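You operate a simulated robot arm through the tools that you are given. There is no shell and no other tool. Be economical: measure what you need, move in short steps, check, and stop when the job is done.

The job below is to be done with a simulated two-armed robot. You get a single attempt, and the scene is never put back.

Task
Bring the rickshaw right down to the floor and switch the lift off.
Fine: raise it off the lock, pull the release lever, lower till the display says ARMS FREE; the release lever stays down.

It is judged by the outcome, as a careful person would: the job done as asked, and still so three seconds after it is handed in. It fails if anything else is knocked over, pushed out of place, dropped, spilled or broken.

Robot
Two 7-joint arms with fingered hands on one trunk, on a base that drives. Base frame: it is fixed to the floor where the robot stands at the start and does not move with it; the origin is under the middle of the robot, x ahead of it, y to its left, z up. Units: mm, rad, N and s.
The left shoulder is at the start at [70, 169, 1368], the right one opposite. With the tool pointing down near the work surface each hand reaches from about 280 to 680 mm from the robot's upright axis, wherever it stands, measured 20 degrees to its own side. Places, roughly: left socket switch [200, -500, 1700]; lift wall switch [300, -400, 1700]; lowering lever [500, -100, 1100]; power switch [500, -100, 1300]; release lever [400, 200, 1200]; right socket switch [100, -500, 1700]; up button [500, 0, 1300]. Payload 3.4 kg a hand.
The tool frame of a hand sits at the grasp point between the pads (the TCP): z along the fingers, y along the line on which they close. The tips reach 23 mm beyond it. The gripper opens to 116 mm. The gripper's body begins 65 mm behind the TCP. The gripper is a hand of 4 fingers: y runs from the thumb to the fingers, the wrist lies at [0, 0, -211] in the tool frame, and closing takes about 1.5 s.
Orientation is told as [roll, pitch, yaw] about the base's x, y, z axes, in that order, counted from this pose: with the fingers straight down and closing along the base's y, the tool's x points along the base's -x, its y along +y and its z along -z.

Tools
- The arms move only by the tool drive_tool. It takes "left_plan", "right_plan" or both (then of equal length, played together; a hand with none holds still); each is a list of rows, each a list of 6 numbers: the shift along the tool's x, y, z in mm, then the turn, a rotation vector about the tool's x, y, z in rad. In form: [[tx, ty, tz, wx, wy, wz], ...]. A call has 1 to 20 rows; each row is the pose to reach, as a shift and turn from the pose commanded when the call began, along the tool's axes at that moment. "left_fingers" and "right_fingers" are, for a hand that has rows, the closure in counts, from 0 (fully open) to 255 (shut), set as the call begins (left out, the last holds). Rows are played at 5 a second. More than 50 mm and 0.15 rad between two rows, or a gripper value outside its range, and nothing of the call is played. A pose out of reach is approached as far as the arm can. The call stops where the force on the tool passes 50 N (or 10 N more than at its start, if that is more) or the arm is blocked; 0.2 s more then pass. Each finger travels about 153 mm/s and halts on what it meets, pressing with about 24 N; the grip force reading is that of the motor and also rises with nothing between the fingers. The clock runs only during rows and for 0.2 s after the last one: add rows that repeat a pose to give the fingers time. The reply holds the time, the measured pose of the TCP, the force on the tool along the base axes, the opening and the grip force, in the units named above and with some noise, with the torque about the TCP (base axes, N m) and any sound that the robot's microphone picked up.
- Cameras (640 x 400 px; columns grow to the right, rows downward): "scene" is now at [129.9, -47.3, 1614]; the picture's right is [-0.51, -0.86, 0.00], its down [-0.36, 0.21, -0.91] and it looks along [0.78, -0.46, -0.42] (base axes); focal length 214 px, centre (320, 200). "left" rides on the left gripper at [-69, 1, -90] in its tool frame; the picture's right is [-0.01, -1.00, 0.00], its down [0.79, -0.01, -0.61] and it looks along [0.61, -0.01, 0.79] (tool axes); focal length 251 px, centre (320, 200). "right" rides on the right gripper at [69, 1, -90] in its tool frame; the picture's right is [-0.01, 1.00, 0.00], its down [-0.79, -0.01, -0.61] and it looks along [-0.61, -0.01, 0.79] (tool axes); focal length 251 px, centre (320, 200). There is no depth. A picture from a camera that has moved, and an enlarged one, comes with that camera's place and axes in the base frame and with its lens.
- get_image(camera): a new picture of that camera. It takes no simulated time.
- slide_trunk(by): slides the trunk up (or, below 0, down) by that many mm; the arms and the scene camera ride with it, the base frame stays. It gives what a move gives, with no picture.
- steer(legs): drives the robot by 1 to 6 legs, each [ahead, left, turn to the left] in mm, mm and rad, along the robot's own axes; the way and the turn of a leg run together, so that a leg with both is an arc; at most 1500 mm and 3.142 rad a leg. The arms and the cameras ride along, it lands a little off, and it stops where it bumps. It gives what a move gives.
- curl_fingers(finger1, finger2, finger3, thumb_bend, hand): sets how far each is bent, from 0 (flat) to 100 (curled in); at 30 the hand is open as for a grip, at 70 the pads meet at the TCP. One left out holds its place. A second passes; each finger stops where it meets its share of the squeeze, and holds until it gets a number again. A gripper value or a shape takes the hand back. It gives what a move gives, with no picture; readings hold the bend of each and the force on the fingers (four entries, about 0 where the hand has none), thumb and palm.
- hand_shape(shape, hand): the hand has 4 fingers and takes this shape, open, in about a second: jaw (thumb against the fingers, like two jaws); tri (thumb and two fingers); tip (a fingertip pinch); poke (one finger out to press); point (the index stretched); flat (the hand flat); cup (the hand cupped); fist (a fist). The gripper value then closes the fingers along that shape, each until it touches; the sizes above hold for jaw. It gives what a move gives, with no picture.
- head_to(pan, tilt): turns the head with the scene camera to pan (to the left, within 1.501 rad either way) and tilt (down, from -0.506 to 1.204), counted from straight ahead of the robot. It gives what a move gives.
- close_up(camera, box): a new picture of the part [left, top, right, bottom] of that camera's present view, enlarged. It takes no simulated time.
- close_job(): hands the job in; it is judged then, once.

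Work in short steps. Places have to be worked out from the pictures, the camera data and where the tool is seen: move nearer, look again, correct. Check each grasp and each placing, and mend what went wrong. You have 120 turns and 100 pictures in all, those below and enlarged ones among them. Open the grippers and draw the arms clear of the work before you hand the job in, unless the task says otherwise; then end with one line.

The tools are called after "Call:" as name(argument=value, ...) on one line, values as JSON. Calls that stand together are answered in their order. drive_tool: Moves the arms, as the interface text tells. Its arguments: {"type":"object","properties":{"left_plan":{"type":"array","items":{"type":"array","items":{"type":"number"}}},"left_fingers":{"type":"number"},"right_plan":{"type":"array","items":{"type":"array","items":{"type":"number"}}},"right_fingers":{"type":"number"}},"required":[]} The other tools are called the same way: slide_trunk (by) slides the trunk up or down; hand_shape (shape, hand) gives the hand a shape; curl_fingers (finger1, finger2, finger3, thumb_bend, hand) moves the fingers one by one; steer (legs) drives the base; head_to (pan, tilt) turns the head that bears the scene camera; get_image (camera) takes a picture; close_up (camera, box) takes an enlarged picture of a part of a camera's view; close_job () hands the job in.

At the start:

```text
time: 0.0
left_tool_pos: [383.7, 205.2, 1434.4]
left_orientation: [-0.001, 0.0, 0.003]
left_ft_force: [-0.4, -1.0, 0.2]
left_wrist_torque: [0.01, 0.01, 0.0]
left_opening: 115.9
left_finger_force: 0.1
left_shape: jaw
left_bend: [30.0, 30.0, 30.0, 30.0]
left_finger forces: [0.0, 0.1, 0.0, 0.0, 0.0, 0.1]
right_tool_pos: [388.3, -136.2, 1470.5]
right_orientation: [0.003, -0.001, -0.001]
right_ft_force: [0.7, -0.1, -0.2]
right_wrist_torque: [-0.02, -0.01, -0.02]
right_opening: 115.8
right_finger_force: 0.0
right_shape: jaw
right_bend: [30.0, 30.0, 30.0, 30.0]
right_finger forces: [0.1, 0.0, 0.1, 0.1, 0.0, 0.0]
trunk travel left (down, up): [-875.0, 65.0]
robot x, y, heading: [0.3, -0.1, -0.002]
head pan, tilt: [-0.538, 0.433]
```

scene: 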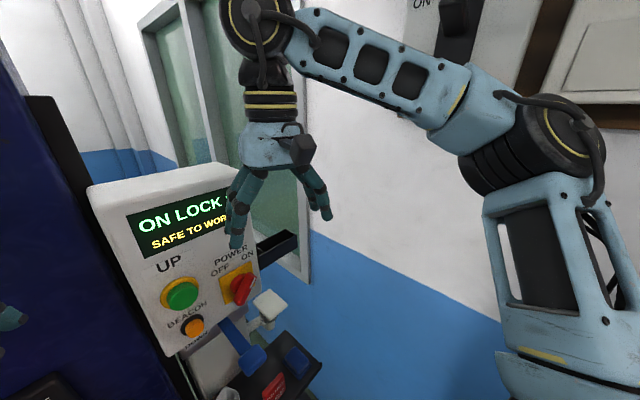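
right: 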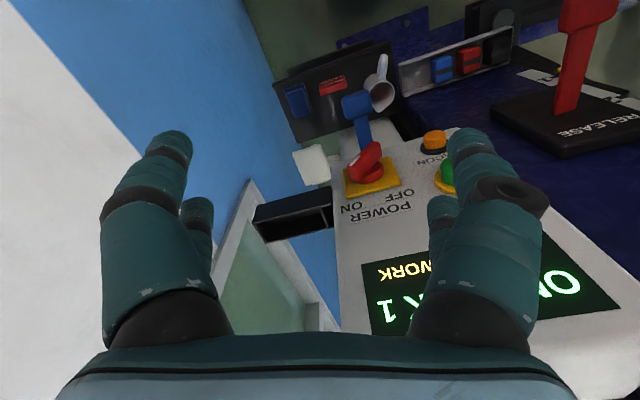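
left: 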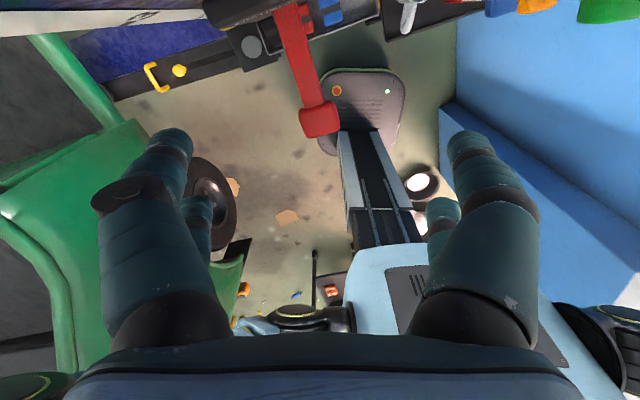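

The display reads ON LOCK. I'll take a closer look at the panel and look around with the head.

Call:
close_up(camera="scene", box=[80, 160, 340, 400])

Call:
head_to(pan=0.3, tilt=0.6)

Call:
get_image(camera="scene")

```text
1.67 times, centred on (210, 280) of scene
camera zoom: at [129.9, -47.3, 1614.0], right [-0.51, -0.86, 0.0], down [-0.36, 0.21, -0.91], along [0.78, -0.46, -0.42], focal length 358 px, centre (503, 67)
```

zoom: 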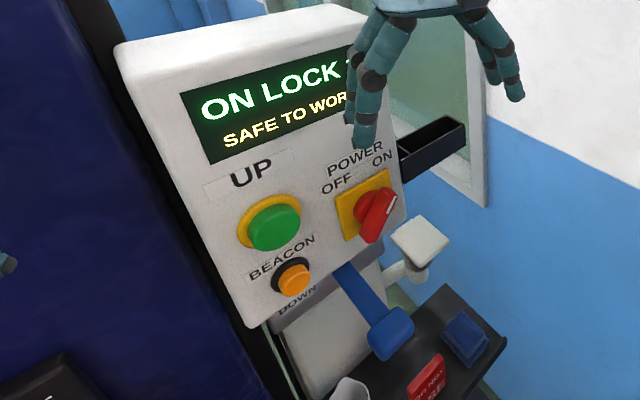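

```text
time: 1.2
left_tool_pos: [383.4, 205.2, 1435.2]
left_orientation: [0.0, 0.001, 0.003]
left_ft_force: [-0.6, -0.4, 0.7]
left_wrist_torque: [0.0, 0.01, 0.02]
left_opening: 115.6
left_finger_force: 0.1
left_shape: jaw
left_bend: [30.0, 30.0, 30.0, 30.0]
left_finger forces: [0.0, 0.0, 0.0, 0.0, 0.0, 0.1]
right_tool_pos: [387.6, -136.2, 1469.4]
right_orientation: [0.003, -0.001, 0.0]
right_ft_force: [-0.8, 0.3, 0.5]
right_wrist_torque: [-0.01, 0.01, 0.03]
right_opening: 116.0
right_finger_force: 0.0
right_shape: jaw
right_bend: [30.0, 30.0, 30.0, 30.0]
right_finger forces: [0.0, 0.0, 0.0, 0.1, 0.1, 0.1]
trunk travel left (down, up): [-875.0, 65.0]
robot x, y, heading: [-1.6, -2.2, -0.001]
head pan, tilt: [0.3, 0.6]
```

```text
95 pictures are left
camera scene: at [135.2, 25.9, 1598.8], right [0.29, -0.96, 0.0], down [-0.54, -0.17, -0.83], along [0.79, 0.24, -0.56], focal length 214 px, centre (320, 200)
```

scene: 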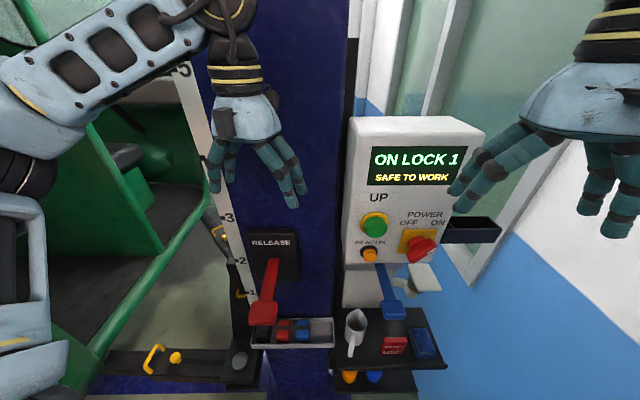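

The panel and release lever are visible. I look at the rickshaw/lift underside and the wall switches.

Call:
head_to(pan=0.9, tilt=0.5)

Call:
get_image(camera="scene")

Call:
head_to(pan=-1.2, tilt=0.0)

Call:
get_image(camera="scene")

```text
time: 2.2
left_tool_pos: [383.4, 204.9, 1434.8]
left_orientation: [0.001, 0.0, 0.001]
left_ft_force: [-0.1, -0.1, 1.2]
left_wrist_torque: [0.0, 0.01, 0.05]
left_opening: 115.9
left_finger_force: 0.0
left_shape: jaw
left_bend: [30.0, 30.0, 30.0, 30.0]
left_finger forces: [0.1, 0.0, 0.0, 0.0, 0.0, 0.1]
right_tool_pos: [387.7, -135.9, 1471.7]
right_orientation: [0.003, 0.0, -0.003]
right_ft_force: [0.0, 0.1, -0.3]
right_wrist_torque: [0.0, -0.02, 0.01]
right_opening: 115.9
right_finger_force: 0.0
right_shape: jaw
right_bend: [30.0, 30.0, 30.0, 30.0]
right_finger forces: [0.0, 0.0, 0.0, 0.0, 0.1, 0.1]
trunk travel left (down, up): [-875.0, 65.0]
robot x, y, heading: [1.9, 0.2, 0.0]
head pan, tilt: [0.901, 0.499]
```

```text
94 pictures are left
camera scene: at [107.3, 71.0, 1607.9], right [0.78, -0.62, 0.0], down [-0.3, -0.38, -0.88], along [0.55, 0.69, -0.48], focal length 214 px, centre (320, 200)
```

scene: 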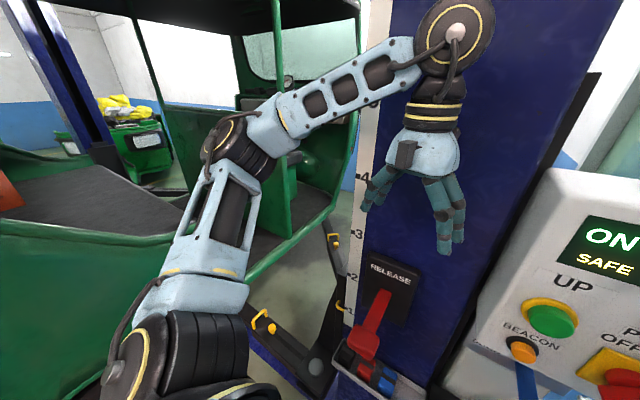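

```text
time: 4.2
left_tool_pos: [382.8, 204.3, 1436.3]
left_orientation: [0.002, 0.001, 0.001]
left_ft_force: [1.2, -0.1, -0.7]
left_wrist_torque: [0.0, -0.03, 0.02]
left_opening: 115.9
left_finger_force: 0.1
left_shape: jaw
left_bend: [30.0, 30.0, 30.0, 30.0]
left_finger forces: [0.1, 0.1, 0.1, 0.0, 0.1, 0.1]
right_tool_pos: [388.7, -135.4, 1470.7]
right_orientation: [0.002, 0.001, -0.003]
right_ft_force: [0.8, 0.0, 0.3]
right_wrist_torque: [0.0, -0.01, 0.0]
right_opening: 115.9
right_finger_force: 0.0
right_shape: jaw
right_bend: [30.0, 30.0, 30.0, 30.0]
right_finger forces: [0.0, 0.1, 0.1, 0.0, 0.0, 0.0]
trunk travel left (down, up): [-875.0, 65.0]
robot x, y, heading: [-4.2, -0.9, -0.0]
head pan, tilt: [-1.201, 0.0]
```

```text
93 pictures are left
camera scene: at [83.4, -84.1, 1654.0], right [-0.93, -0.36, 0.0], down [0.0, 0.0, -1.0], along [0.36, -0.93, 0.0], focal length 214 px, centre (320, 200)
```

scene: 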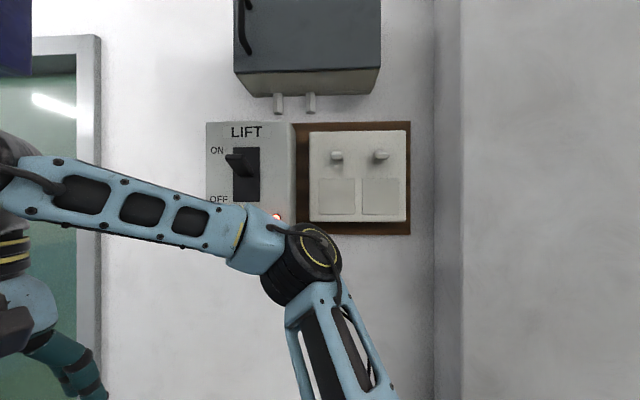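

The scene: UP button about [495, 18, 1297], lowering lever handle about [473, -68, 1057], release handle about [327, 203, 1174]. I shape the right hand for pressing and turn it to point ahead.

Call:
hand_shape(hand="right", shape="poke")

Call:
drive_tool(right_plan=[[10, 0, 0, 0, -0.14, 0], [20, 0, 0, 0, -0.28, 0], [30, 0, 0, 0, -0.42, 0], [40, 0, 0, 0, -0.56, 0], [40, 0, 10, 0, -0.7, 0], [40, 0, 20, 0, -0.84, 0], [40, 0, 30, 0, -0.98, 0], [40, 0, 40, 0, -1.12, 0], [40, 0, 50, 0, -1.26, 0], [40, 0, 60, 0, -1.4, 0], [40, 0, 70, 0, -1.5, 0]])

Call:
head_to(pan=0.0, tilt=0.6)

Call:
get_image(camera="scene")

Call:
get_image(camera="right")

```text
time: 5.1
left_tool_pos: [383.6, 204.5, 1433.5]
left_orientation: [0.0, -0.001, -0.003]
left_ft_force: [0.3, 0.2, -0.3]
left_wrist_torque: [0.01, -0.02, -0.05]
left_opening: 115.9
left_finger_force: 0.1
left_shape: jaw
left_bend: [30.0, 30.0, 30.0, 30.0]
left_finger forces: [0.0, 0.0, 0.0, 0.0, 0.0, 0.1]
right_tool_pos: [387.0, -137.4, 1470.6]
right_orientation: [0.002, 0.0, -0.001]
right_ft_force: [-0.7, -0.5, 0.1]
right_wrist_torque: [-0.02, 0.02, -0.01]
right_opening: 0.0
right_finger_force: 0.1
right_shape: poke
right_bend: [100.0, 100.0, 100.0, 28.0]
right_finger forces: [0.1, 0.0, 0.0, 0.0, 0.0, 0.0]
trunk travel left (down, up): [-875.0, 65.0]
robot x, y, heading: [-1.0, 0.9, -0.002]
head pan, tilt: [-1.201, 0.0]
```

```text
time: 7.5
left_tool_pos: [384.1, 213.3, 1433.1]
left_orientation: [-0.006, 0.002, 0.004]
left_ft_force: [-0.1, 1.1, 0.3]
left_wrist_torque: [-0.07, -0.05, -0.01]
left_opening: 116.4
left_finger_force: 0.0
left_shape: jaw
left_bend: [30.0, 30.0, 30.0, 30.0]
left_finger forces: [0.0, 0.1, 0.0, 0.0, 0.0, 0.1]
right_tool_pos: [432.1, -80.2, 1464.7]
right_orientation: [-0.158, -1.536, 0.156]
right_ft_force: [3.3, 0.0, -8.3]
right_wrist_torque: [0.01, -0.63, -0.05]
right_opening: 0.0
right_finger_force: 0.1
right_shape: poke
right_bend: [100.0, 100.0, 100.0, 28.0]
right_finger forces: [0.1, 0.1, 0.0, 0.0, 0.1, 0.0]
right hand out of reach, approached as far as the arm can: row 7, 8, 9, 10, 11
trunk travel left (down, up): [-875.0, 65.0]
robot x, y, heading: [-0.2, 1.2, -0.002]
head pan, tilt: [-1.201, 0.0]
```

```text
time: 8.9
left_tool_pos: [384.7, 205.9, 1434.3]
left_orientation: [-0.001, 0.002, 0.003]
left_ft_force: [-0.5, -0.9, -0.3]
left_wrist_torque: [0.03, -0.01, -0.01]
left_opening: 116.1
left_finger_force: 0.1
left_shape: jaw
left_bend: [30.0, 30.0, 30.0, 30.0]
left_finger forces: [0.0, 0.0, 0.0, 0.1, 0.1, 0.0]
right_tool_pos: [431.0, -87.8, 1470.2]
right_orientation: [-0.084, -1.551, 0.081]
right_ft_force: [0.3, 0.1, 0.2]
right_wrist_torque: [0.01, -0.04, 0.01]
right_opening: 0.0
right_finger_force: 0.1
right_shape: poke
right_bend: [100.0, 100.0, 100.0, 28.0]
right_finger forces: [0.1, 0.0, 0.1, 0.0, 0.0, 0.0]
trunk travel left (down, up): [-875.0, 65.0]
robot x, y, heading: [3.3, 3.2, -0.002]
head pan, tilt: [0.0, 0.6]
```

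```text
92 pictures are left
camera scene: at [140.9, 0.3, 1598.7], right [0.0, -1.0, 0.0], down [-0.57, 0.0, -0.82], along [0.82, 0.0, -0.57], focal length 214 px, centre (320, 200)
```

scene: 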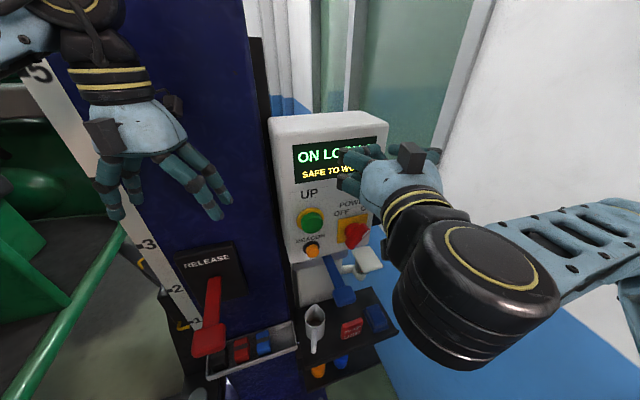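

```text
91 pictures are left
camera right: at [338.8, -85.3, 1403.7], right [0.0, 1.0, 0.01], down [-0.59, 0.0, 0.81], along [0.81, -0.01, 0.59], focal length 251 px, centre (320, 200)
```

right: 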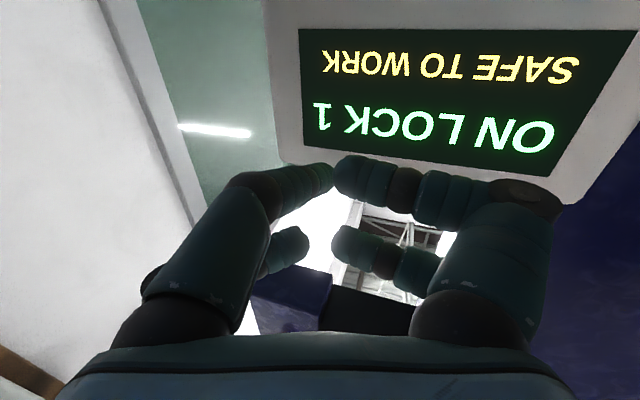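

I check the finger shape closely.

Call:
close_up(camera="scene", box=[260, 100, 480, 240])

Call:
hand_shape(hand="right", shape="point")

Call:
close_up(camera="scene", box=[260, 100, 480, 240])

Call:
get_image(camera="right")

```text
2.86 times, centred on (370, 170) of scene
camera zoom: at [140.9, 0.3, 1598.7], right [0.0, -1.0, 0.0], down [-0.57, 0.0, -0.82], along [0.82, 0.0, -0.57], focal length 613 px, centre (177, 286)
```

zoom: 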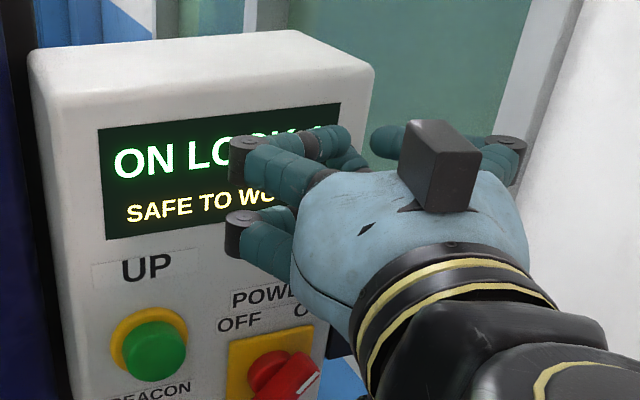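

```text
time: 9.8
left_tool_pos: [382.4, 206.1, 1436.2]
left_orientation: [0.0, -0.001, 0.003]
left_ft_force: [0.7, -0.5, -0.6]
left_wrist_torque: [0.01, 0.01, 0.0]
left_opening: 115.9
left_finger_force: 0.0
left_shape: jaw
left_bend: [30.0, 30.0, 30.0, 30.0]
left_finger forces: [0.1, 0.1, 0.0, 0.0, 0.0, 0.0]
right_tool_pos: [429.5, -86.7, 1470.4]
right_orientation: [-0.058, -1.552, 0.058]
right_ft_force: [-0.7, -1.1, -0.4]
right_wrist_torque: [-0.01, -0.01, 0.01]
right_opening: 0.0
right_finger_force: 0.1
right_shape: point
right_bend: [5.0, 82.0, 82.0, 31.0]
right_finger forces: [0.1, 0.1, 0.0, 0.0, 0.1, 0.0]
trunk travel left (down, up): [-875.0, 65.0]
robot x, y, heading: [-1.6, -1.9, 0.004]
head pan, tilt: [0.0, 0.6]
```

```text
2.86 times, centred on (370, 170) of scene
camera zoom: at [138.8, -0.4, 1598.9], right [0.0, -1.0, 0.0], down [-0.56, 0.0, -0.83], along [0.83, 0.0, -0.56], focal length 613 px, centre (177, 286)
```

zoom: 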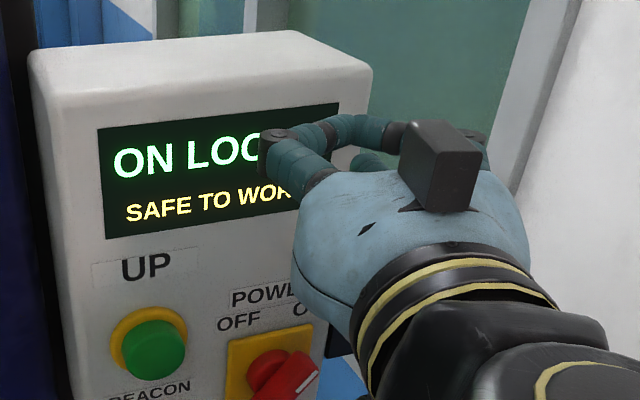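

```text
88 pictures are left
camera right: at [337.0, -86.0, 1404.2], right [0.0, 1.0, 0.01], down [-0.59, -0.01, 0.81], along [0.81, -0.01, 0.59], focal length 251 px, centre (320, 200)
```

right: 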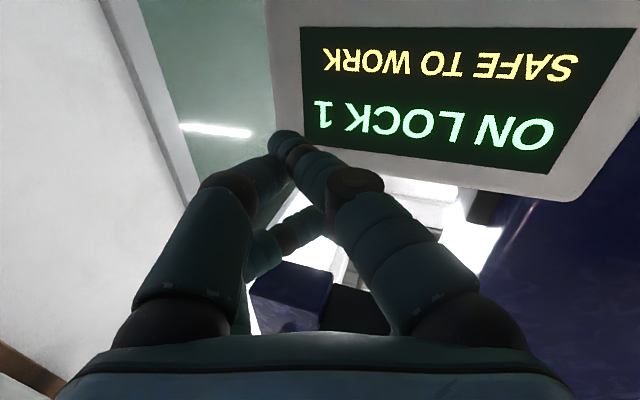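

Pointing shapes are unclear; the closed jaw has a known geometry (tips 23 mm beyond the TCP), so I use that.

Call:
hand_shape(hand="right", shape="jaw")

Call:
drive_tool(right_plan=[[0, 0, -15, 0, 0, 0], [0, 0, -30, 0, 0, 0], [0, 0, -45, 0, 0, 0], [0, 0, -45, 0, 0, 0], [0, 0, -45, 0, 0, 0], [0, 0, -45, 0, 0, 0], [0, 0, -45, 0, 0, 0], [0, 0, -45, 0, 0, 0]], right_fingers=255)

Call:
get_image(camera="scene")

Call:
get_image(camera="right")

```text
time: 10.7
left_tool_pos: [383.9, 204.8, 1435.1]
left_orientation: [0.0, 0.001, 0.001]
left_ft_force: [-0.7, 0.3, -1.5]
left_wrist_torque: [0.03, 0.02, 0.0]
left_opening: 115.9
left_finger_force: 0.0
left_shape: jaw
left_bend: [30.0, 30.0, 30.0, 30.0]
left_finger forces: [0.1, 0.0, 0.0, 0.0, 0.0, 0.0]
right_tool_pos: [427.7, -87.3, 1472.0]
right_orientation: [-0.073, -1.553, 0.071]
right_ft_force: [-0.5, 0.2, -0.1]
right_wrist_torque: [-0.04, 0.01, -0.03]
right_opening: 115.8
right_finger_force: 0.1
right_shape: jaw
right_bend: [30.0, 30.0, 30.0, 30.0]
right_finger forces: [0.0, 0.0, 0.1, 0.0, 0.0, 0.1]
trunk travel left (down, up): [-875.0, 65.0]
robot x, y, heading: [4.0, -1.8, -0.004]
head pan, tilt: [0.0, 0.6]
```

```text
time: 12.5
left_tool_pos: [383.2, 204.5, 1435.4]
left_orientation: [0.0, 0.001, 0.002]
left_ft_force: [0.2, -0.4, 0.3]
left_wrist_torque: [-0.02, 0.0, -0.02]
left_opening: 116.0
left_finger_force: 0.1
left_shape: jaw
left_bend: [30.0, 30.0, 30.0, 30.0]
left_finger forces: [0.0, 0.1, 0.0, 0.0, 0.1, 0.0]
right_tool_pos: [416.6, -79.6, 1466.5]
right_orientation: [0.007, -1.503, -0.008]
right_ft_force: [0.3, 0.0, -0.2]
right_wrist_torque: [0.03, 0.01, -0.02]
right_opening: 0.0
right_finger_force: 23.7
right_shape: jaw
right_bend: [61.0, 62.0, 62.0, 62.0]
right_finger forces: [0.1, 0.0, 0.0, 0.1, 0.0, 0.0]
right hand out of reach, approached as far as the arm can: row 1, 2, 3, 4, 5, 6, 7, 8
trunk travel left (down, up): [-875.0, 65.0]
robot x, y, heading: [-1.3, -2.8, -0.0]
head pan, tilt: [0.0, 0.6]
```

```text
87 pictures are left
camera scene: at [139.0, 0.0, 1598.8], right [0.0, -1.0, 0.0], down [-0.56, 0.0, -0.83], along [0.83, 0.0, -0.56], focal length 214 px, centre (320, 200)
```

scene: 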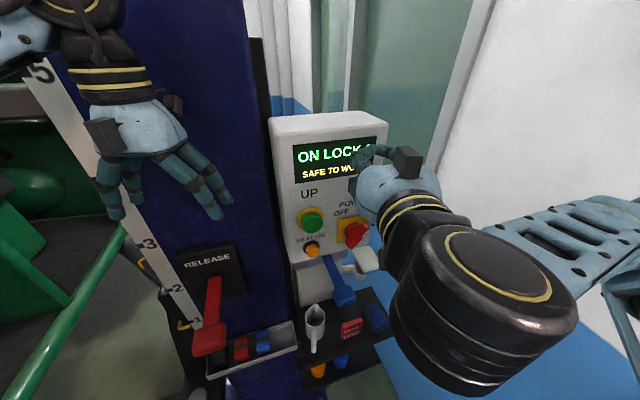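

```text
86 pictures are left
camera right: at [321.6, -78.4, 1404.1], right [0.0, 1.0, 0.01], down [-0.55, -0.01, 0.84], along [0.84, -0.01, 0.55], focal length 251 px, centre (320, 200)
```

right: 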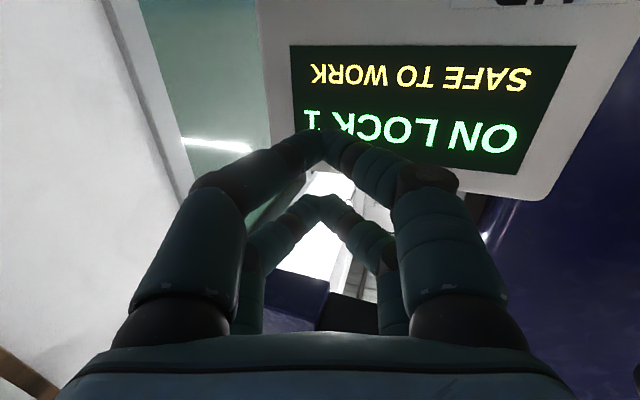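

The closed jaw works, but the arm is cramped. I back the robot 120 mm for better reach.

Call:
steer(legs=[[-120, 0, 0]])

```text
time: 13.7
left_tool_pos: [268.4, 204.1, 1433.1]
left_orientation: [-0.001, 0.004, -0.002]
left_ft_force: [-0.6, -0.5, 0.3]
left_wrist_torque: [0.01, 0.0, -0.02]
left_opening: 115.8
left_finger_force: 0.2
left_shape: jaw
left_bend: [30.0, 30.0, 30.0, 30.0]
left_finger forces: [0.1, 0.0, 0.1, 0.1, 0.0, 0.1]
right_tool_pos: [300.3, -81.0, 1464.3]
right_orientation: [0.009, -1.497, -0.008]
right_ft_force: [-0.4, 0.7, -0.1]
right_wrist_torque: [0.02, -0.01, -0.01]
right_opening: 0.2
right_finger_force: 24.2
right_shape: jaw
right_bend: [61.0, 62.0, 62.0, 62.0]
right_finger forces: [0.0, 0.0, 0.0, 0.1, 0.0, 0.0]
trunk travel left (down, up): [-875.0, 65.0]
robot x, y, heading: [-122.6, -0.8, 0.001]
head pan, tilt: [0.0, 0.6]
```

I lower the hand and yaw it toward the panel normal (about 21° to the left), stopping short of the button.

Call:
drive_tool(right_plan=[[40, 0, 0, -0.1, 0, 0], [80, 0, 0, -0.2, 0, 0], [120, 20, 10, -0.3, 0, 0], [150, 40, 30, -0.37, 0, 0], [160, 60, 50, -0.37, 0, 0]])

Call:
get_image(camera="scene")

Call:
get_image(camera="right")

```text
time: 14.9
left_tool_pos: [264.0, 204.8, 1434.4]
left_orientation: [0.002, 0.002, 0.0]
left_ft_force: [-0.2, 0.4, 0.4]
left_wrist_torque: [0.0, -0.03, -0.01]
left_opening: 116.0
left_finger_force: 0.0
left_shape: jaw
left_bend: [30.0, 30.0, 30.0, 30.0]
left_finger forces: [0.0, 0.0, 0.0, 0.0, 0.0, 0.1]
right_tool_pos: [345.7, -42.1, 1401.5]
right_orientation: [0.327, -1.491, 0.042]
right_ft_force: [-0.5, 0.6, -0.1]
right_wrist_torque: [-0.02, -0.05, 0.01]
right_opening: 0.0
right_finger_force: 24.4
right_shape: jaw
right_bend: [61.0, 62.0, 62.0, 62.0]
right_finger forces: [0.0, 0.0, 0.1, 0.1, 0.0, 0.0]
right hand out of reach, approached as far as the arm can: row 1, 2, 3, 4, 5
trunk travel left (down, up): [-875.0, 65.0]
robot x, y, heading: [-117.8, 0.4, 0.001]
head pan, tilt: [0.0, 0.6]
```

```text
85 pictures are left
camera scene: at [20.6, 0.0, 1598.6], right [0.0, -1.0, 0.0], down [-0.57, 0.0, -0.82], along [0.82, 0.0, -0.57], focal length 214 px, centre (320, 200)
```

scene: 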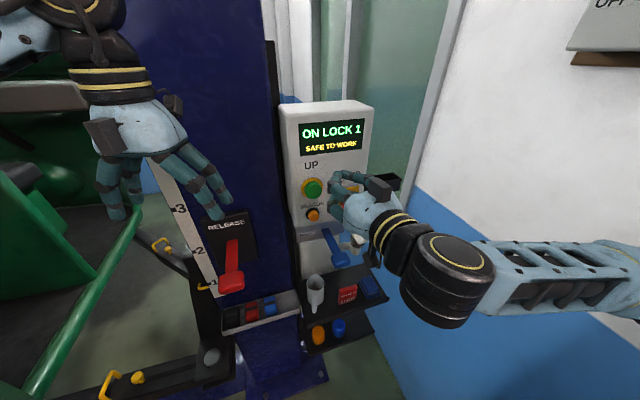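

```text
84 pictures are left
camera right: at [255.9, -73.6, 1339.4], right [-0.36, 0.93, 0.03], down [-0.5, -0.22, 0.84], along [0.79, 0.29, 0.55], focal length 251 px, centre (320, 200)
```

right: 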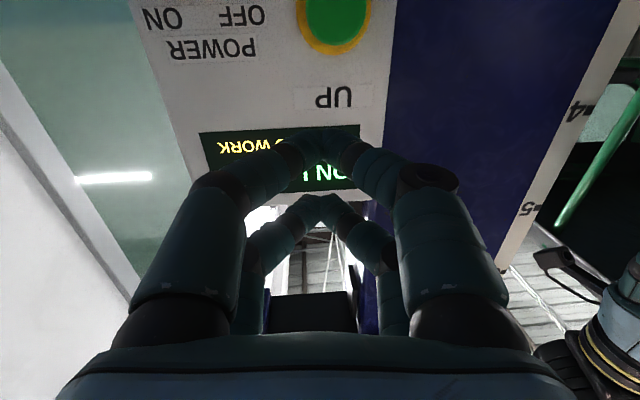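

Refined by several views: button [458, 17, 1331], power switch [470, -78, 1288], lowering handle [472, -66, 1060], release handle [323, 205, 1165]. The arm is too folded; I back off another 110 mm.

Call:
steer(legs=[[-110, 0, 0]])

Call:
drive_tool(right_plan=[[0, 0, 0, 0, 0, 0], [0, 0, 0, 0, 0, 0]])

```text
time: 16.1
left_tool_pos: [158.9, 205.5, 1433.1]
left_orientation: [0.001, 0.005, 0.0]
left_ft_force: [-0.1, -0.1, -0.4]
left_wrist_torque: [0.01, -0.02, 0.03]
left_opening: 115.7
left_finger_force: 0.0
left_shape: jaw
left_bend: [30.0, 30.0, 30.0, 30.0]
left_finger forces: [0.0, 0.0, 0.0, 0.0, 0.1, 0.1]
right_tool_pos: [238.8, -43.7, 1400.2]
right_orientation: [0.331, -1.489, 0.038]
right_ft_force: [0.4, -0.4, -1.0]
right_wrist_torque: [0.0, 0.0, 0.03]
right_opening: 0.0
right_finger_force: 24.4
right_shape: jaw
right_bend: [61.0, 62.0, 62.0, 62.0]
right_finger forces: [0.0, 0.0, 0.1, 0.1, 0.0, 0.0]
trunk travel left (down, up): [-875.0, 65.0]
robot x, y, heading: [-229.7, 0.5, 0.004]
head pan, tilt: [0.0, 0.6]
```

```text
time: 16.7
left_tool_pos: [155.4, 205.2, 1432.9]
left_orientation: [0.0, 0.002, 0.001]
left_ft_force: [0.5, 0.1, 0.0]
left_wrist_torque: [0.0, 0.0, 0.01]
left_opening: 115.9
left_finger_force: 0.1
left_shape: jaw
left_bend: [30.0, 30.0, 30.0, 30.0]
left_finger forces: [0.0, 0.0, 0.1, 0.0, 0.1, 0.0]
right_tool_pos: [238.0, -42.7, 1400.5]
right_orientation: [0.329, -1.49, 0.043]
right_ft_force: [-0.4, -0.8, 0.3]
right_wrist_torque: [0.02, -0.03, 0.03]
right_opening: 0.1
right_finger_force: 24.2
right_shape: jaw
right_bend: [61.0, 62.0, 62.0, 62.0]
right_finger forces: [0.0, 0.1, 0.0, 0.0, 0.0, 0.0]
trunk travel left (down, up): [-875.0, 65.0]
robot x, y, heading: [-228.5, 0.9, -0.002]
head pan, tilt: [0.0, 0.6]
```

I approach the pre-press spot in front of the button.

Call:
drive_tool(right_plan=[[0, -5, 35, 0, 0, 0], [20, -10, 75, 0, 0, 0], [40, -18, 115, 0, 0, 0], [58, -25, 150, 0, 0, 0], [58, -25, 154, 0, 0, 0]])

Call:
get_image(camera="right")

Call:
get_image(camera="scene")

```text
time: 17.9
left_tool_pos: [153.3, 205.6, 1433.9]
left_orientation: [-0.001, 0.001, -0.001]
left_ft_force: [0.6, -0.1, -0.2]
left_wrist_torque: [-0.01, 0.03, -0.02]
left_opening: 116.0
left_finger_force: 0.0
left_shape: jaw
left_bend: [30.0, 30.0, 30.0, 30.0]
left_finger forces: [0.0, 0.0, 0.0, 0.1, 0.1, 0.0]
right_tool_pos: [384.7, -22.9, 1383.3]
right_orientation: [0.213, -1.451, 0.163]
right_ft_force: [-1.1, 0.8, 0.2]
right_wrist_torque: [0.02, 0.01, 0.01]
right_opening: 0.0
right_finger_force: 23.6
right_shape: jaw
right_bend: [61.0, 62.0, 62.0, 62.0]
right_finger forces: [0.0, 0.1, 0.0, 0.0, 0.0, 0.0]
right hand out of reach, approached as far as the arm can: row 2, 3, 4, 5
trunk travel left (down, up): [-875.0, 65.0]
robot x, y, heading: [-229.4, 1.6, -0.001]
head pan, tilt: [0.0, 0.6]
```

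```text
83 pictures are left
camera right: at [294.0, -55.4, 1325.3], right [-0.37, 0.93, 0.03], down [-0.46, -0.21, 0.86], along [0.81, 0.3, 0.51], focal length 251 px, centre (320, 200)
```

right: 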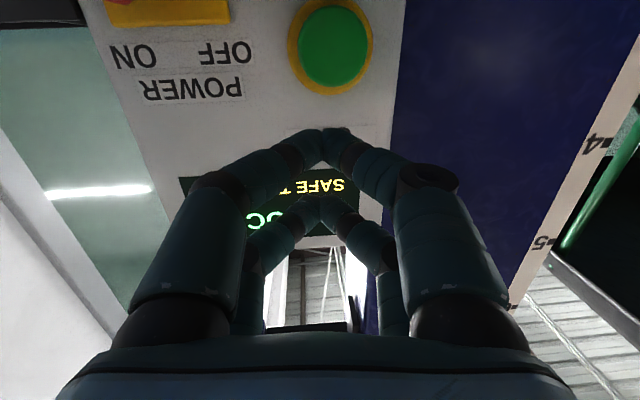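

```text
82 pictures are left
camera scene: at [-90.1, -0.1, 1598.8], right [0.0, -1.0, 0.0], down [-0.57, 0.0, -0.82], along [0.82, 0.0, -0.57], focal length 214 px, centre (320, 200)
```

scene: 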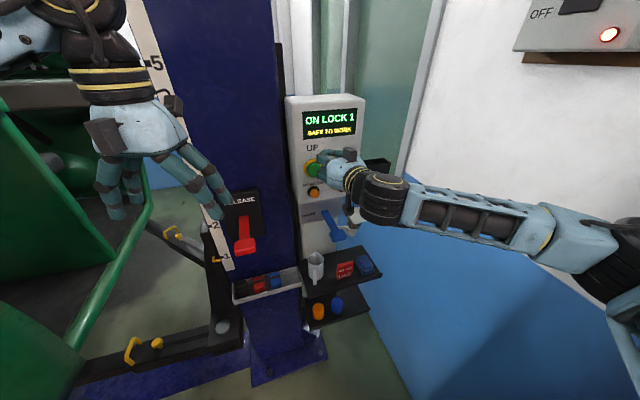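

The arm won't go lower with a level hand, so I lower the trunk by 47 mm instead.

Call:
slide_trunk(by=-47)

Call:
get_image(camera="right")

```text
time: 18.8
left_tool_pos: [152.2, 204.1, 1388.1]
left_orientation: [0.001, 0.0, 0.001]
left_ft_force: [-0.2, -0.2, 0.2]
left_wrist_torque: [-0.01, 0.04, -0.01]
left_opening: 115.9
left_finger_force: 0.0
left_shape: jaw
left_bend: [30.0, 30.0, 30.0, 30.0]
left_finger forces: [0.1, 0.1, 0.0, 0.0, 0.0, 0.0]
right_tool_pos: [384.1, -22.7, 1336.9]
right_orientation: [0.214, -1.455, 0.161]
right_ft_force: [-0.7, 0.4, 0.0]
right_wrist_torque: [-0.02, -0.01, 0.03]
right_opening: 0.1
right_finger_force: 23.8
right_shape: jaw
right_bend: [61.0, 62.0, 62.0, 62.0]
right_finger forces: [0.1, 0.0, 0.1, 0.1, 0.1, 0.1]
trunk travel left (down, up): [-828.0, 112.0]
robot x, y, heading: [-226.6, -0.6, -0.0]
head pan, tilt: [0.0, 0.6]
```

```text
81 pictures are left
camera right: at [292.6, -55.5, 1278.8], right [-0.37, 0.93, 0.03], down [-0.47, -0.21, 0.86], along [0.81, 0.3, 0.51], focal length 251 px, centre (320, 200)
```

right: 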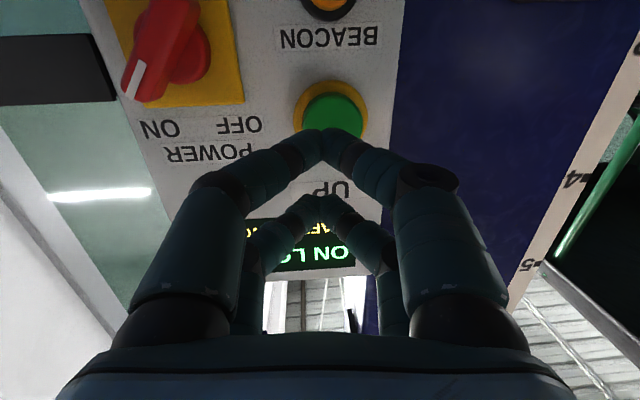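

The tips line up with the UP button, slightly right of it. I shift left 12 mm and up 5 mm, then advance until contact, holding at the end.

Call:
drive_tool(right_plan=[[-5, 12, 10, 0, 0, 0], [-5, 12, 25, 0, 0, 0], [-5, 12, 38, 0, 0, 0], [-5, 12, 46, 0, 0, 0]])

Call:
get_image(camera="right")

Call:
close_up(camera="scene", box=[230, 60, 400, 260])

```text
time: 19.8
left_tool_pos: [152.7, 205.2, 1387.5]
left_orientation: [0.0, 0.0, 0.0]
left_ft_force: [0.7, 0.0, 0.2]
left_wrist_torque: [-0.05, -0.02, -0.02]
left_opening: 115.9
left_finger_force: 0.0
left_shape: jaw
left_bend: [30.0, 30.0, 30.0, 30.0]
left_finger forces: [0.0, 0.0, 0.0, 0.0, 0.1, 0.1]
right_tool_pos: [423.6, 6.0, 1335.2]
right_orientation: [0.211, -1.451, 0.163]
right_ft_force: [0.3, 0.2, 0.4]
right_wrist_torque: [-0.01, 0.01, -0.02]
right_opening: 0.0
right_finger_force: 23.9
right_shape: jaw
right_bend: [61.0, 62.0, 62.0, 62.0]
right_finger forces: [0.1, 0.0, 0.0, 0.1, 0.0, 0.0]
trunk travel left (down, up): [-828.0, 112.0]
robot x, y, heading: [-231.7, -1.2, -0.004]
head pan, tilt: [0.0, 0.6]
```

```text
80 pictures are left
camera right: at [331.9, -27.8, 1277.8], right [-0.37, 0.93, 0.03], down [-0.46, -0.21, 0.86], along [0.81, 0.3, 0.51], focal length 251 px, centre (320, 200)
```

right: 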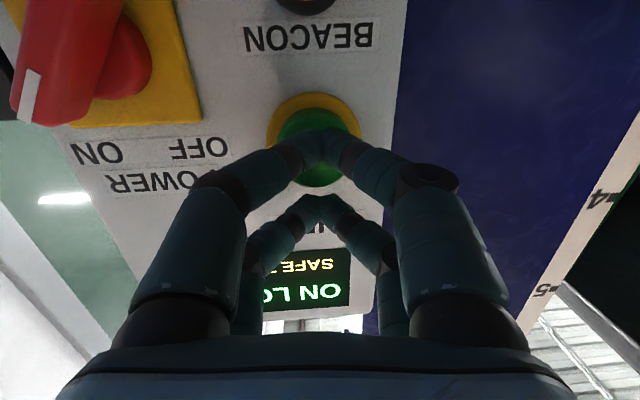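

```text
2.00 times, centred on (315, 160) of scene
camera zoom: at [-90.2, 0.1, 1551.8], right [0.0, -1.0, 0.0], down [-0.57, 0.0, -0.82], along [0.82, 0.0, -0.57], focal length 429 px, centre (330, 280)
```

zoom: 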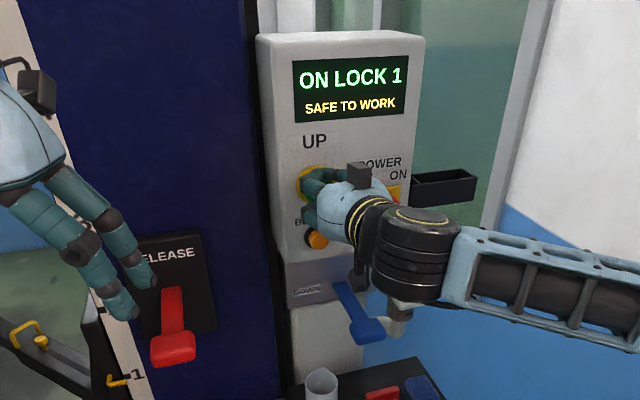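

Aligned; the display stays in view. I press in small steps and look.

Call:
drive_tool(right_plan=[[0, 0, 5, 0, 0, 0], [0, 0, 10, 0, 0, 0], [0, 0, 14, 0, 0, 0], [0, 0, 18, 0, 0, 0]])

Call:
close_up(camera="scene", box=[230, 60, 400, 260])

```text
time: 20.8
left_tool_pos: [149.9, 203.3, 1389.2]
left_orientation: [0.001, 0.0, 0.0]
left_ft_force: [-0.3, -0.7, -0.1]
left_wrist_torque: [0.0, 0.01, -0.01]
left_opening: 116.0
left_finger_force: 0.0
left_shape: jaw
left_bend: [30.0, 30.0, 30.0, 30.0]
left_finger forces: [0.1, 0.0, 0.1, 0.0, 0.0, 0.1]
right_tool_pos: [434.9, 8.2, 1337.9]
right_orientation: [0.224, -1.456, 0.156]
right_ft_force: [-17.8, -5.9, -5.3]
right_wrist_torque: [-0.15, 0.4, 0.08]
right_opening: 0.0
right_finger_force: 23.6
right_shape: jaw
right_bend: [62.0, 62.0, 62.0, 63.0]
right_finger forces: [0.1, 0.1, 0.0, 0.0, 0.0, 0.0]
trunk travel left (down, up): [-828.0, 112.0]
robot x, y, heading: [-227.3, 0.0, -0.005]
head pan, tilt: [0.0, 0.6]
heard: click
```

```text
2.00 times, centred on (315, 160) of scene
camera zoom: at [-97.3, -2.9, 1552.3], right [0.0, -1.0, 0.0], down [-0.56, 0.0, -0.83], along [0.83, 0.0, -0.56], focal length 429 px, centre (330, 280)
```

zoom: 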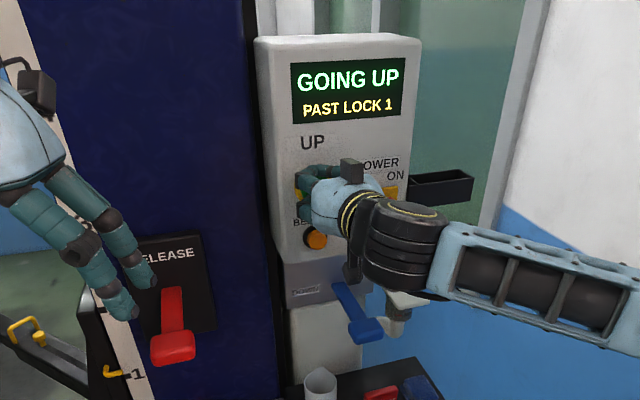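

GOING UP, PAST LOCK 1. I hold about half a second more, then release.

Call:
drive_tool(right_plan=[[0, 0, 0, 0, 0, 0], [0, 0, 0, 0, 0, 0]])

Call:
close_up(camera="scene", box=[230, 60, 400, 260])

```text
time: 21.4
left_tool_pos: [146.8, 202.4, 1389.7]
left_orientation: [0.001, -0.003, -0.001]
left_ft_force: [-1.1, -0.7, 0.1]
left_wrist_torque: [0.0, 0.0, 0.02]
left_opening: 116.1
left_finger_force: 0.0
left_shape: jaw
left_bend: [30.0, 30.0, 30.0, 30.0]
left_finger forces: [0.0, 0.0, 0.1, 0.0, 0.0, 0.0]
right_tool_pos: [434.5, 8.9, 1337.5]
right_orientation: [0.22, -1.456, 0.156]
right_ft_force: [-17.0, -5.2, -4.3]
right_wrist_torque: [-0.12, 0.37, 0.11]
right_opening: 0.1
right_finger_force: 23.7
right_shape: jaw
right_bend: [62.0, 62.0, 62.0, 63.0]
right_finger forces: [0.0, 0.0, 0.0, 0.0, 0.0, 0.0]
trunk travel left (down, up): [-828.0, 112.0]
robot x, y, heading: [-228.2, 4.5, -0.006]
head pan, tilt: [0.0, 0.6]
```

```text
2.00 times, centred on (315, 160) of scene
camera zoom: at [-97.4, -2.8, 1552.4], right [0.0, -1.0, 0.0], down [-0.56, 0.0, -0.83], along [0.83, 0.0, -0.56], focal length 429 px, centre (330, 280)
```

zoom: 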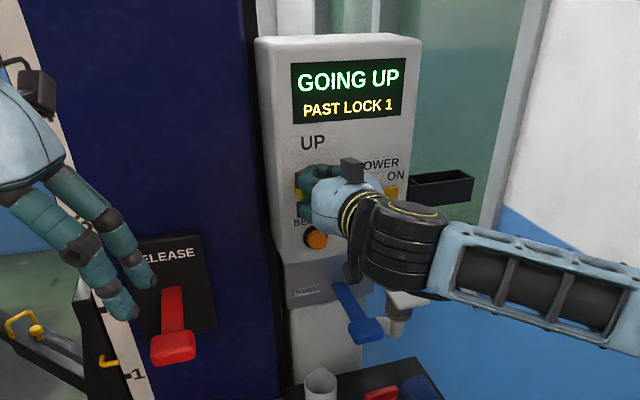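

Still past lock 1; I hold another ~1 s for clearance, then retreat from the button.

Call:
drive_tool(right_plan=[[0, 0, 0, 0, 0, 0], [0, 0, 0, 0, 0, 0], [0, 0, 0, 0, 0, 0], [0, 0, 0, 0, 0, 0]])

Call:
close_up(camera="scene", box=[230, 60, 400, 260])

Call:
drive_tool(right_plan=[[0, 0, -20, 0, 0, 0], [0, 0, -60, 0, 0, 0], [0, 0, -100, 0, 0, 0]])

Call:
get_image(camera="scene")

```text
time: 22.4
left_tool_pos: [148.1, 201.4, 1390.3]
left_orientation: [0.002, -0.004, -0.001]
left_ft_force: [0.4, -0.7, 0.6]
left_wrist_torque: [0.0, 0.0, -0.01]
left_opening: 116.0
left_finger_force: 0.1
left_shape: jaw
left_bend: [30.0, 30.0, 30.0, 30.0]
left_finger forces: [0.0, 0.1, 0.0, 0.1, 0.1, 0.0]
right_tool_pos: [434.4, 9.3, 1338.2]
right_orientation: [0.222, -1.457, 0.156]
right_ft_force: [-17.9, -6.4, -4.6]
right_wrist_torque: [-0.12, 0.41, 0.04]
right_opening: 0.0
right_finger_force: 24.2
right_shape: jaw
right_bend: [62.0, 62.0, 62.0, 63.0]
right_finger forces: [0.0, 0.1, 0.0, 0.0, 0.1, 0.0]
trunk travel left (down, up): [-828.0, 112.0]
robot x, y, heading: [-230.9, -0.1, -0.005]
head pan, tilt: [0.0, 0.6]
```

```text
2.00 times, centred on (315, 160) of scene
camera zoom: at [-97.3, -2.7, 1552.4], right [0.0, -1.0, 0.0], down [-0.56, 0.0, -0.83], along [0.83, 0.0, -0.56], focal length 429 px, centre (330, 280)
```

zoom: 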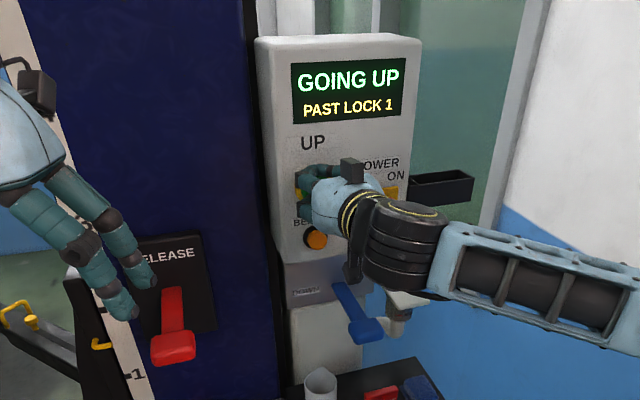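

```text
time: 23.2
left_tool_pos: [151.6, 203.2, 1389.0]
left_orientation: [0.0, -0.002, 0.0]
left_ft_force: [0.0, 0.4, 0.0]
left_wrist_torque: [0.02, 0.02, 0.0]
left_opening: 115.7
left_finger_force: 0.0
left_shape: jaw
left_bend: [30.0, 30.0, 30.0, 30.0]
left_finger forces: [0.0, 0.0, 0.1, 0.0, 0.0, 0.0]
right_tool_pos: [343.6, -24.7, 1348.1]
right_orientation: [0.219, -1.455, 0.155]
right_ft_force: [-0.6, -0.5, 0.0]
right_wrist_torque: [0.02, 0.0, 0.02]
right_opening: 0.0
right_finger_force: 23.8
right_shape: jaw
right_bend: [62.0, 62.0, 62.0, 63.0]
right_finger forces: [0.0, 0.0, 0.0, 0.0, 0.0, 0.0]
trunk travel left (down, up): [-828.0, 112.0]
robot x, y, heading: [-228.5, 0.4, 0.001]
head pan, tilt: [0.0, 0.6]
```

```text
75 pictures are left
camera scene: at [-92.8, -1.7, 1552.1], right [0.0, -1.0, 0.0], down [-0.56, 0.0, -0.83], along [0.83, 0.0, -0.56], focal length 214 px, centre (320, 200)
```

scene: 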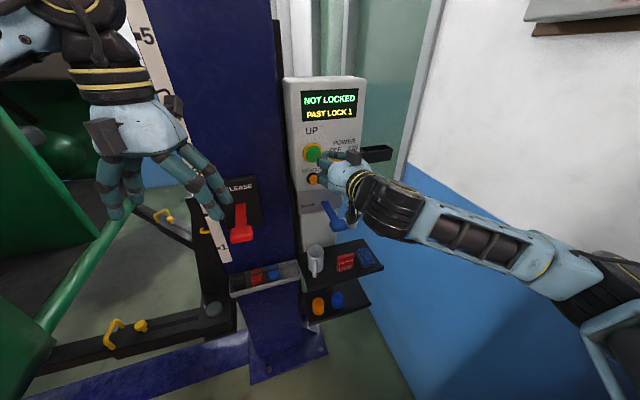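

Display: NOT LOCKED. The release lever sticks out level toward the robot with its handle near [322, 205, 1164]. I close the left fingers and bring them above it.

Call:
drive_tool(left_plan=[[-40, 0, 10, 0, 0, -0.12], [-80, 0, 30, 0, 0, -0.24], [-120, 0, 60, 0, 0, -0.36], [-150, 0, 95, 0, 0, -0.36], [-168, 0, 125, 0, 0, -0.36], [-170, 0, 155, 0, 0, -0.36], [-170, 0, 155, 0, 0, -0.36]], left_fingers=255)

Call:
get_image(camera="left")

Call:
head_to(pan=0.3, tilt=0.6)

Call:
get_image(camera="scene")

```text
time: 24.8
left_tool_pos: [323.6, 205.6, 1231.8]
left_orientation: [0.0, 0.0, 0.361]
left_ft_force: [0.5, -1.2, 1.1]
left_wrist_torque: [0.06, -0.01, 0.02]
left_opening: 0.0
left_finger_force: 23.4
left_shape: jaw
left_bend: [61.0, 62.0, 62.0, 62.0]
left_finger forces: [0.0, 0.0, 0.1, 0.0, 0.1, 0.0]
right_tool_pos: [346.0, -23.4, 1349.0]
right_orientation: [0.215, -1.45, 0.163]
right_ft_force: [0.3, 0.1, 0.9]
right_wrist_torque: [0.01, 0.01, 0.0]
right_opening: 0.0
right_finger_force: 23.9
right_shape: jaw
right_bend: [62.0, 62.0, 62.0, 63.0]
right_finger forces: [0.0, 0.1, 0.1, 0.0, 0.0, 0.0]
trunk travel left (down, up): [-828.0, 112.0]
robot x, y, heading: [-232.9, -0.5, -0.007]
head pan, tilt: [0.0, 0.6]
```

```text
74 pictures are left
camera left: at [386.5, 229.5, 1321.7], right [0.36, -0.93, 0.0], down [-0.74, -0.29, 0.61], along [-0.57, -0.22, -0.79], focal length 251 px, centre (320, 200)
```

left: 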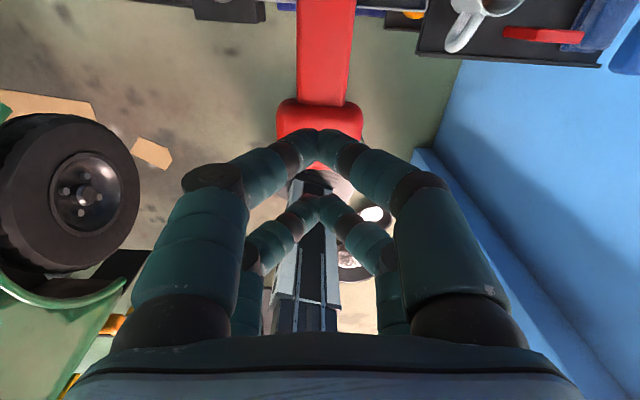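

```text
time: 25.6
left_tool_pos: [322.9, 204.2, 1231.3]
left_orientation: [0.0, 0.0, 0.359]
left_ft_force: [-0.6, -0.3, -0.7]
left_wrist_torque: [-0.01, 0.01, 0.02]
left_opening: 0.0
left_finger_force: 24.6
left_shape: jaw
left_bend: [61.0, 62.0, 62.0, 62.0]
left_finger forces: [0.1, 0.0, 0.0, 0.0, 0.0, 0.0]
right_tool_pos: [345.9, -23.8, 1346.5]
right_orientation: [0.218, -1.453, 0.161]
right_ft_force: [-1.0, -0.6, 0.1]
right_wrist_torque: [0.0, 0.02, 0.07]
right_opening: 0.1
right_finger_force: 23.2
right_shape: jaw
right_bend: [62.0, 62.0, 62.0, 63.0]
right_finger forces: [0.0, 0.0, 0.0, 0.0, 0.0, 0.0]
trunk travel left (down, up): [-828.0, 112.0]
robot x, y, heading: [-229.5, -0.4, 0.004]
head pan, tilt: [0.3, 0.6]
```

```text
73 pictures are left
camera scene: at [-94.6, 25.7, 1551.8], right [0.29, -0.96, 0.0], down [-0.54, -0.17, -0.82], along [0.79, 0.24, -0.57], focal length 214 px, centre (320, 200)
```

scene: 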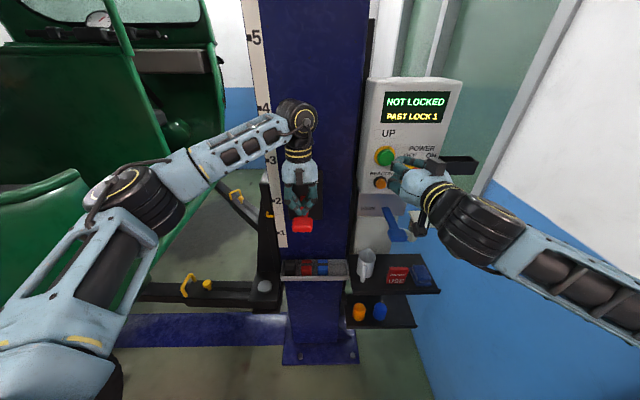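

The handle lies right under the closed fingers. I push straight down stepwise.

Call:
drive_tool(left_plan=[[0, 0, 20, 0, 0, 0], [0, 0, 40, 0, 0, 0], [0, 0, 55, 0, 0, 0], [0, 0, 70, 0, 0, 0], [0, 0, 85, 0, 0, 0]])

Call:
get_image(camera="left")

Call:
get_image(camera="scene")

```text
time: 26.8
left_tool_pos: [324.5, 203.5, 1146.8]
left_orientation: [0.001, 0.002, 0.36]
left_ft_force: [0.2, 0.9, 0.3]
left_wrist_torque: [-0.02, 0.0, 0.01]
left_opening: 0.0
left_finger_force: 23.7
left_shape: jaw
left_bend: [62.0, 62.0, 62.0, 62.0]
left_finger forces: [0.1, 0.0, 0.0, 0.0, 0.0, 0.0]
right_tool_pos: [346.0, -24.5, 1347.8]
right_orientation: [0.213, -1.451, 0.165]
right_ft_force: [0.5, -0.6, -0.7]
right_wrist_torque: [-0.01, 0.03, -0.02]
right_opening: 0.1
right_finger_force: 23.8
right_shape: jaw
right_bend: [62.0, 62.0, 62.0, 63.0]
right_finger forces: [0.0, 0.0, 0.1, 0.1, 0.0, 0.1]
trunk travel left (down, up): [-828.0, 112.0]
robot x, y, heading: [-232.3, -0.4, -0.001]
head pan, tilt: [0.3, 0.6]
```

```text
72 pictures are left
camera left: at [387.6, 228.9, 1236.6], right [0.36, -0.93, 0.0], down [-0.74, -0.29, 0.61], along [-0.57, -0.22, -0.79], focal length 251 px, centre (320, 200)
```

left: 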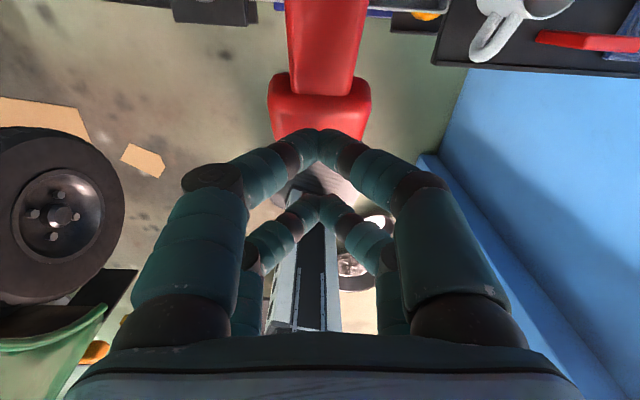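

```text
71 pictures are left
camera scene: at [-94.6, 26.1, 1551.8], right [0.29, -0.96, 0.0], down [-0.54, -0.17, -0.82], along [0.79, 0.24, -0.57], focal length 214 px, centre (320, 200)
```

scene: 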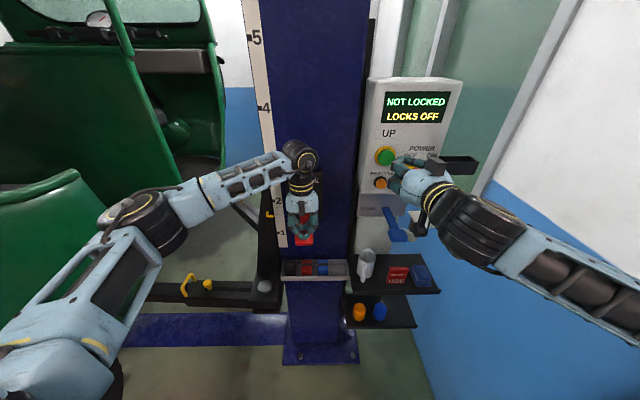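

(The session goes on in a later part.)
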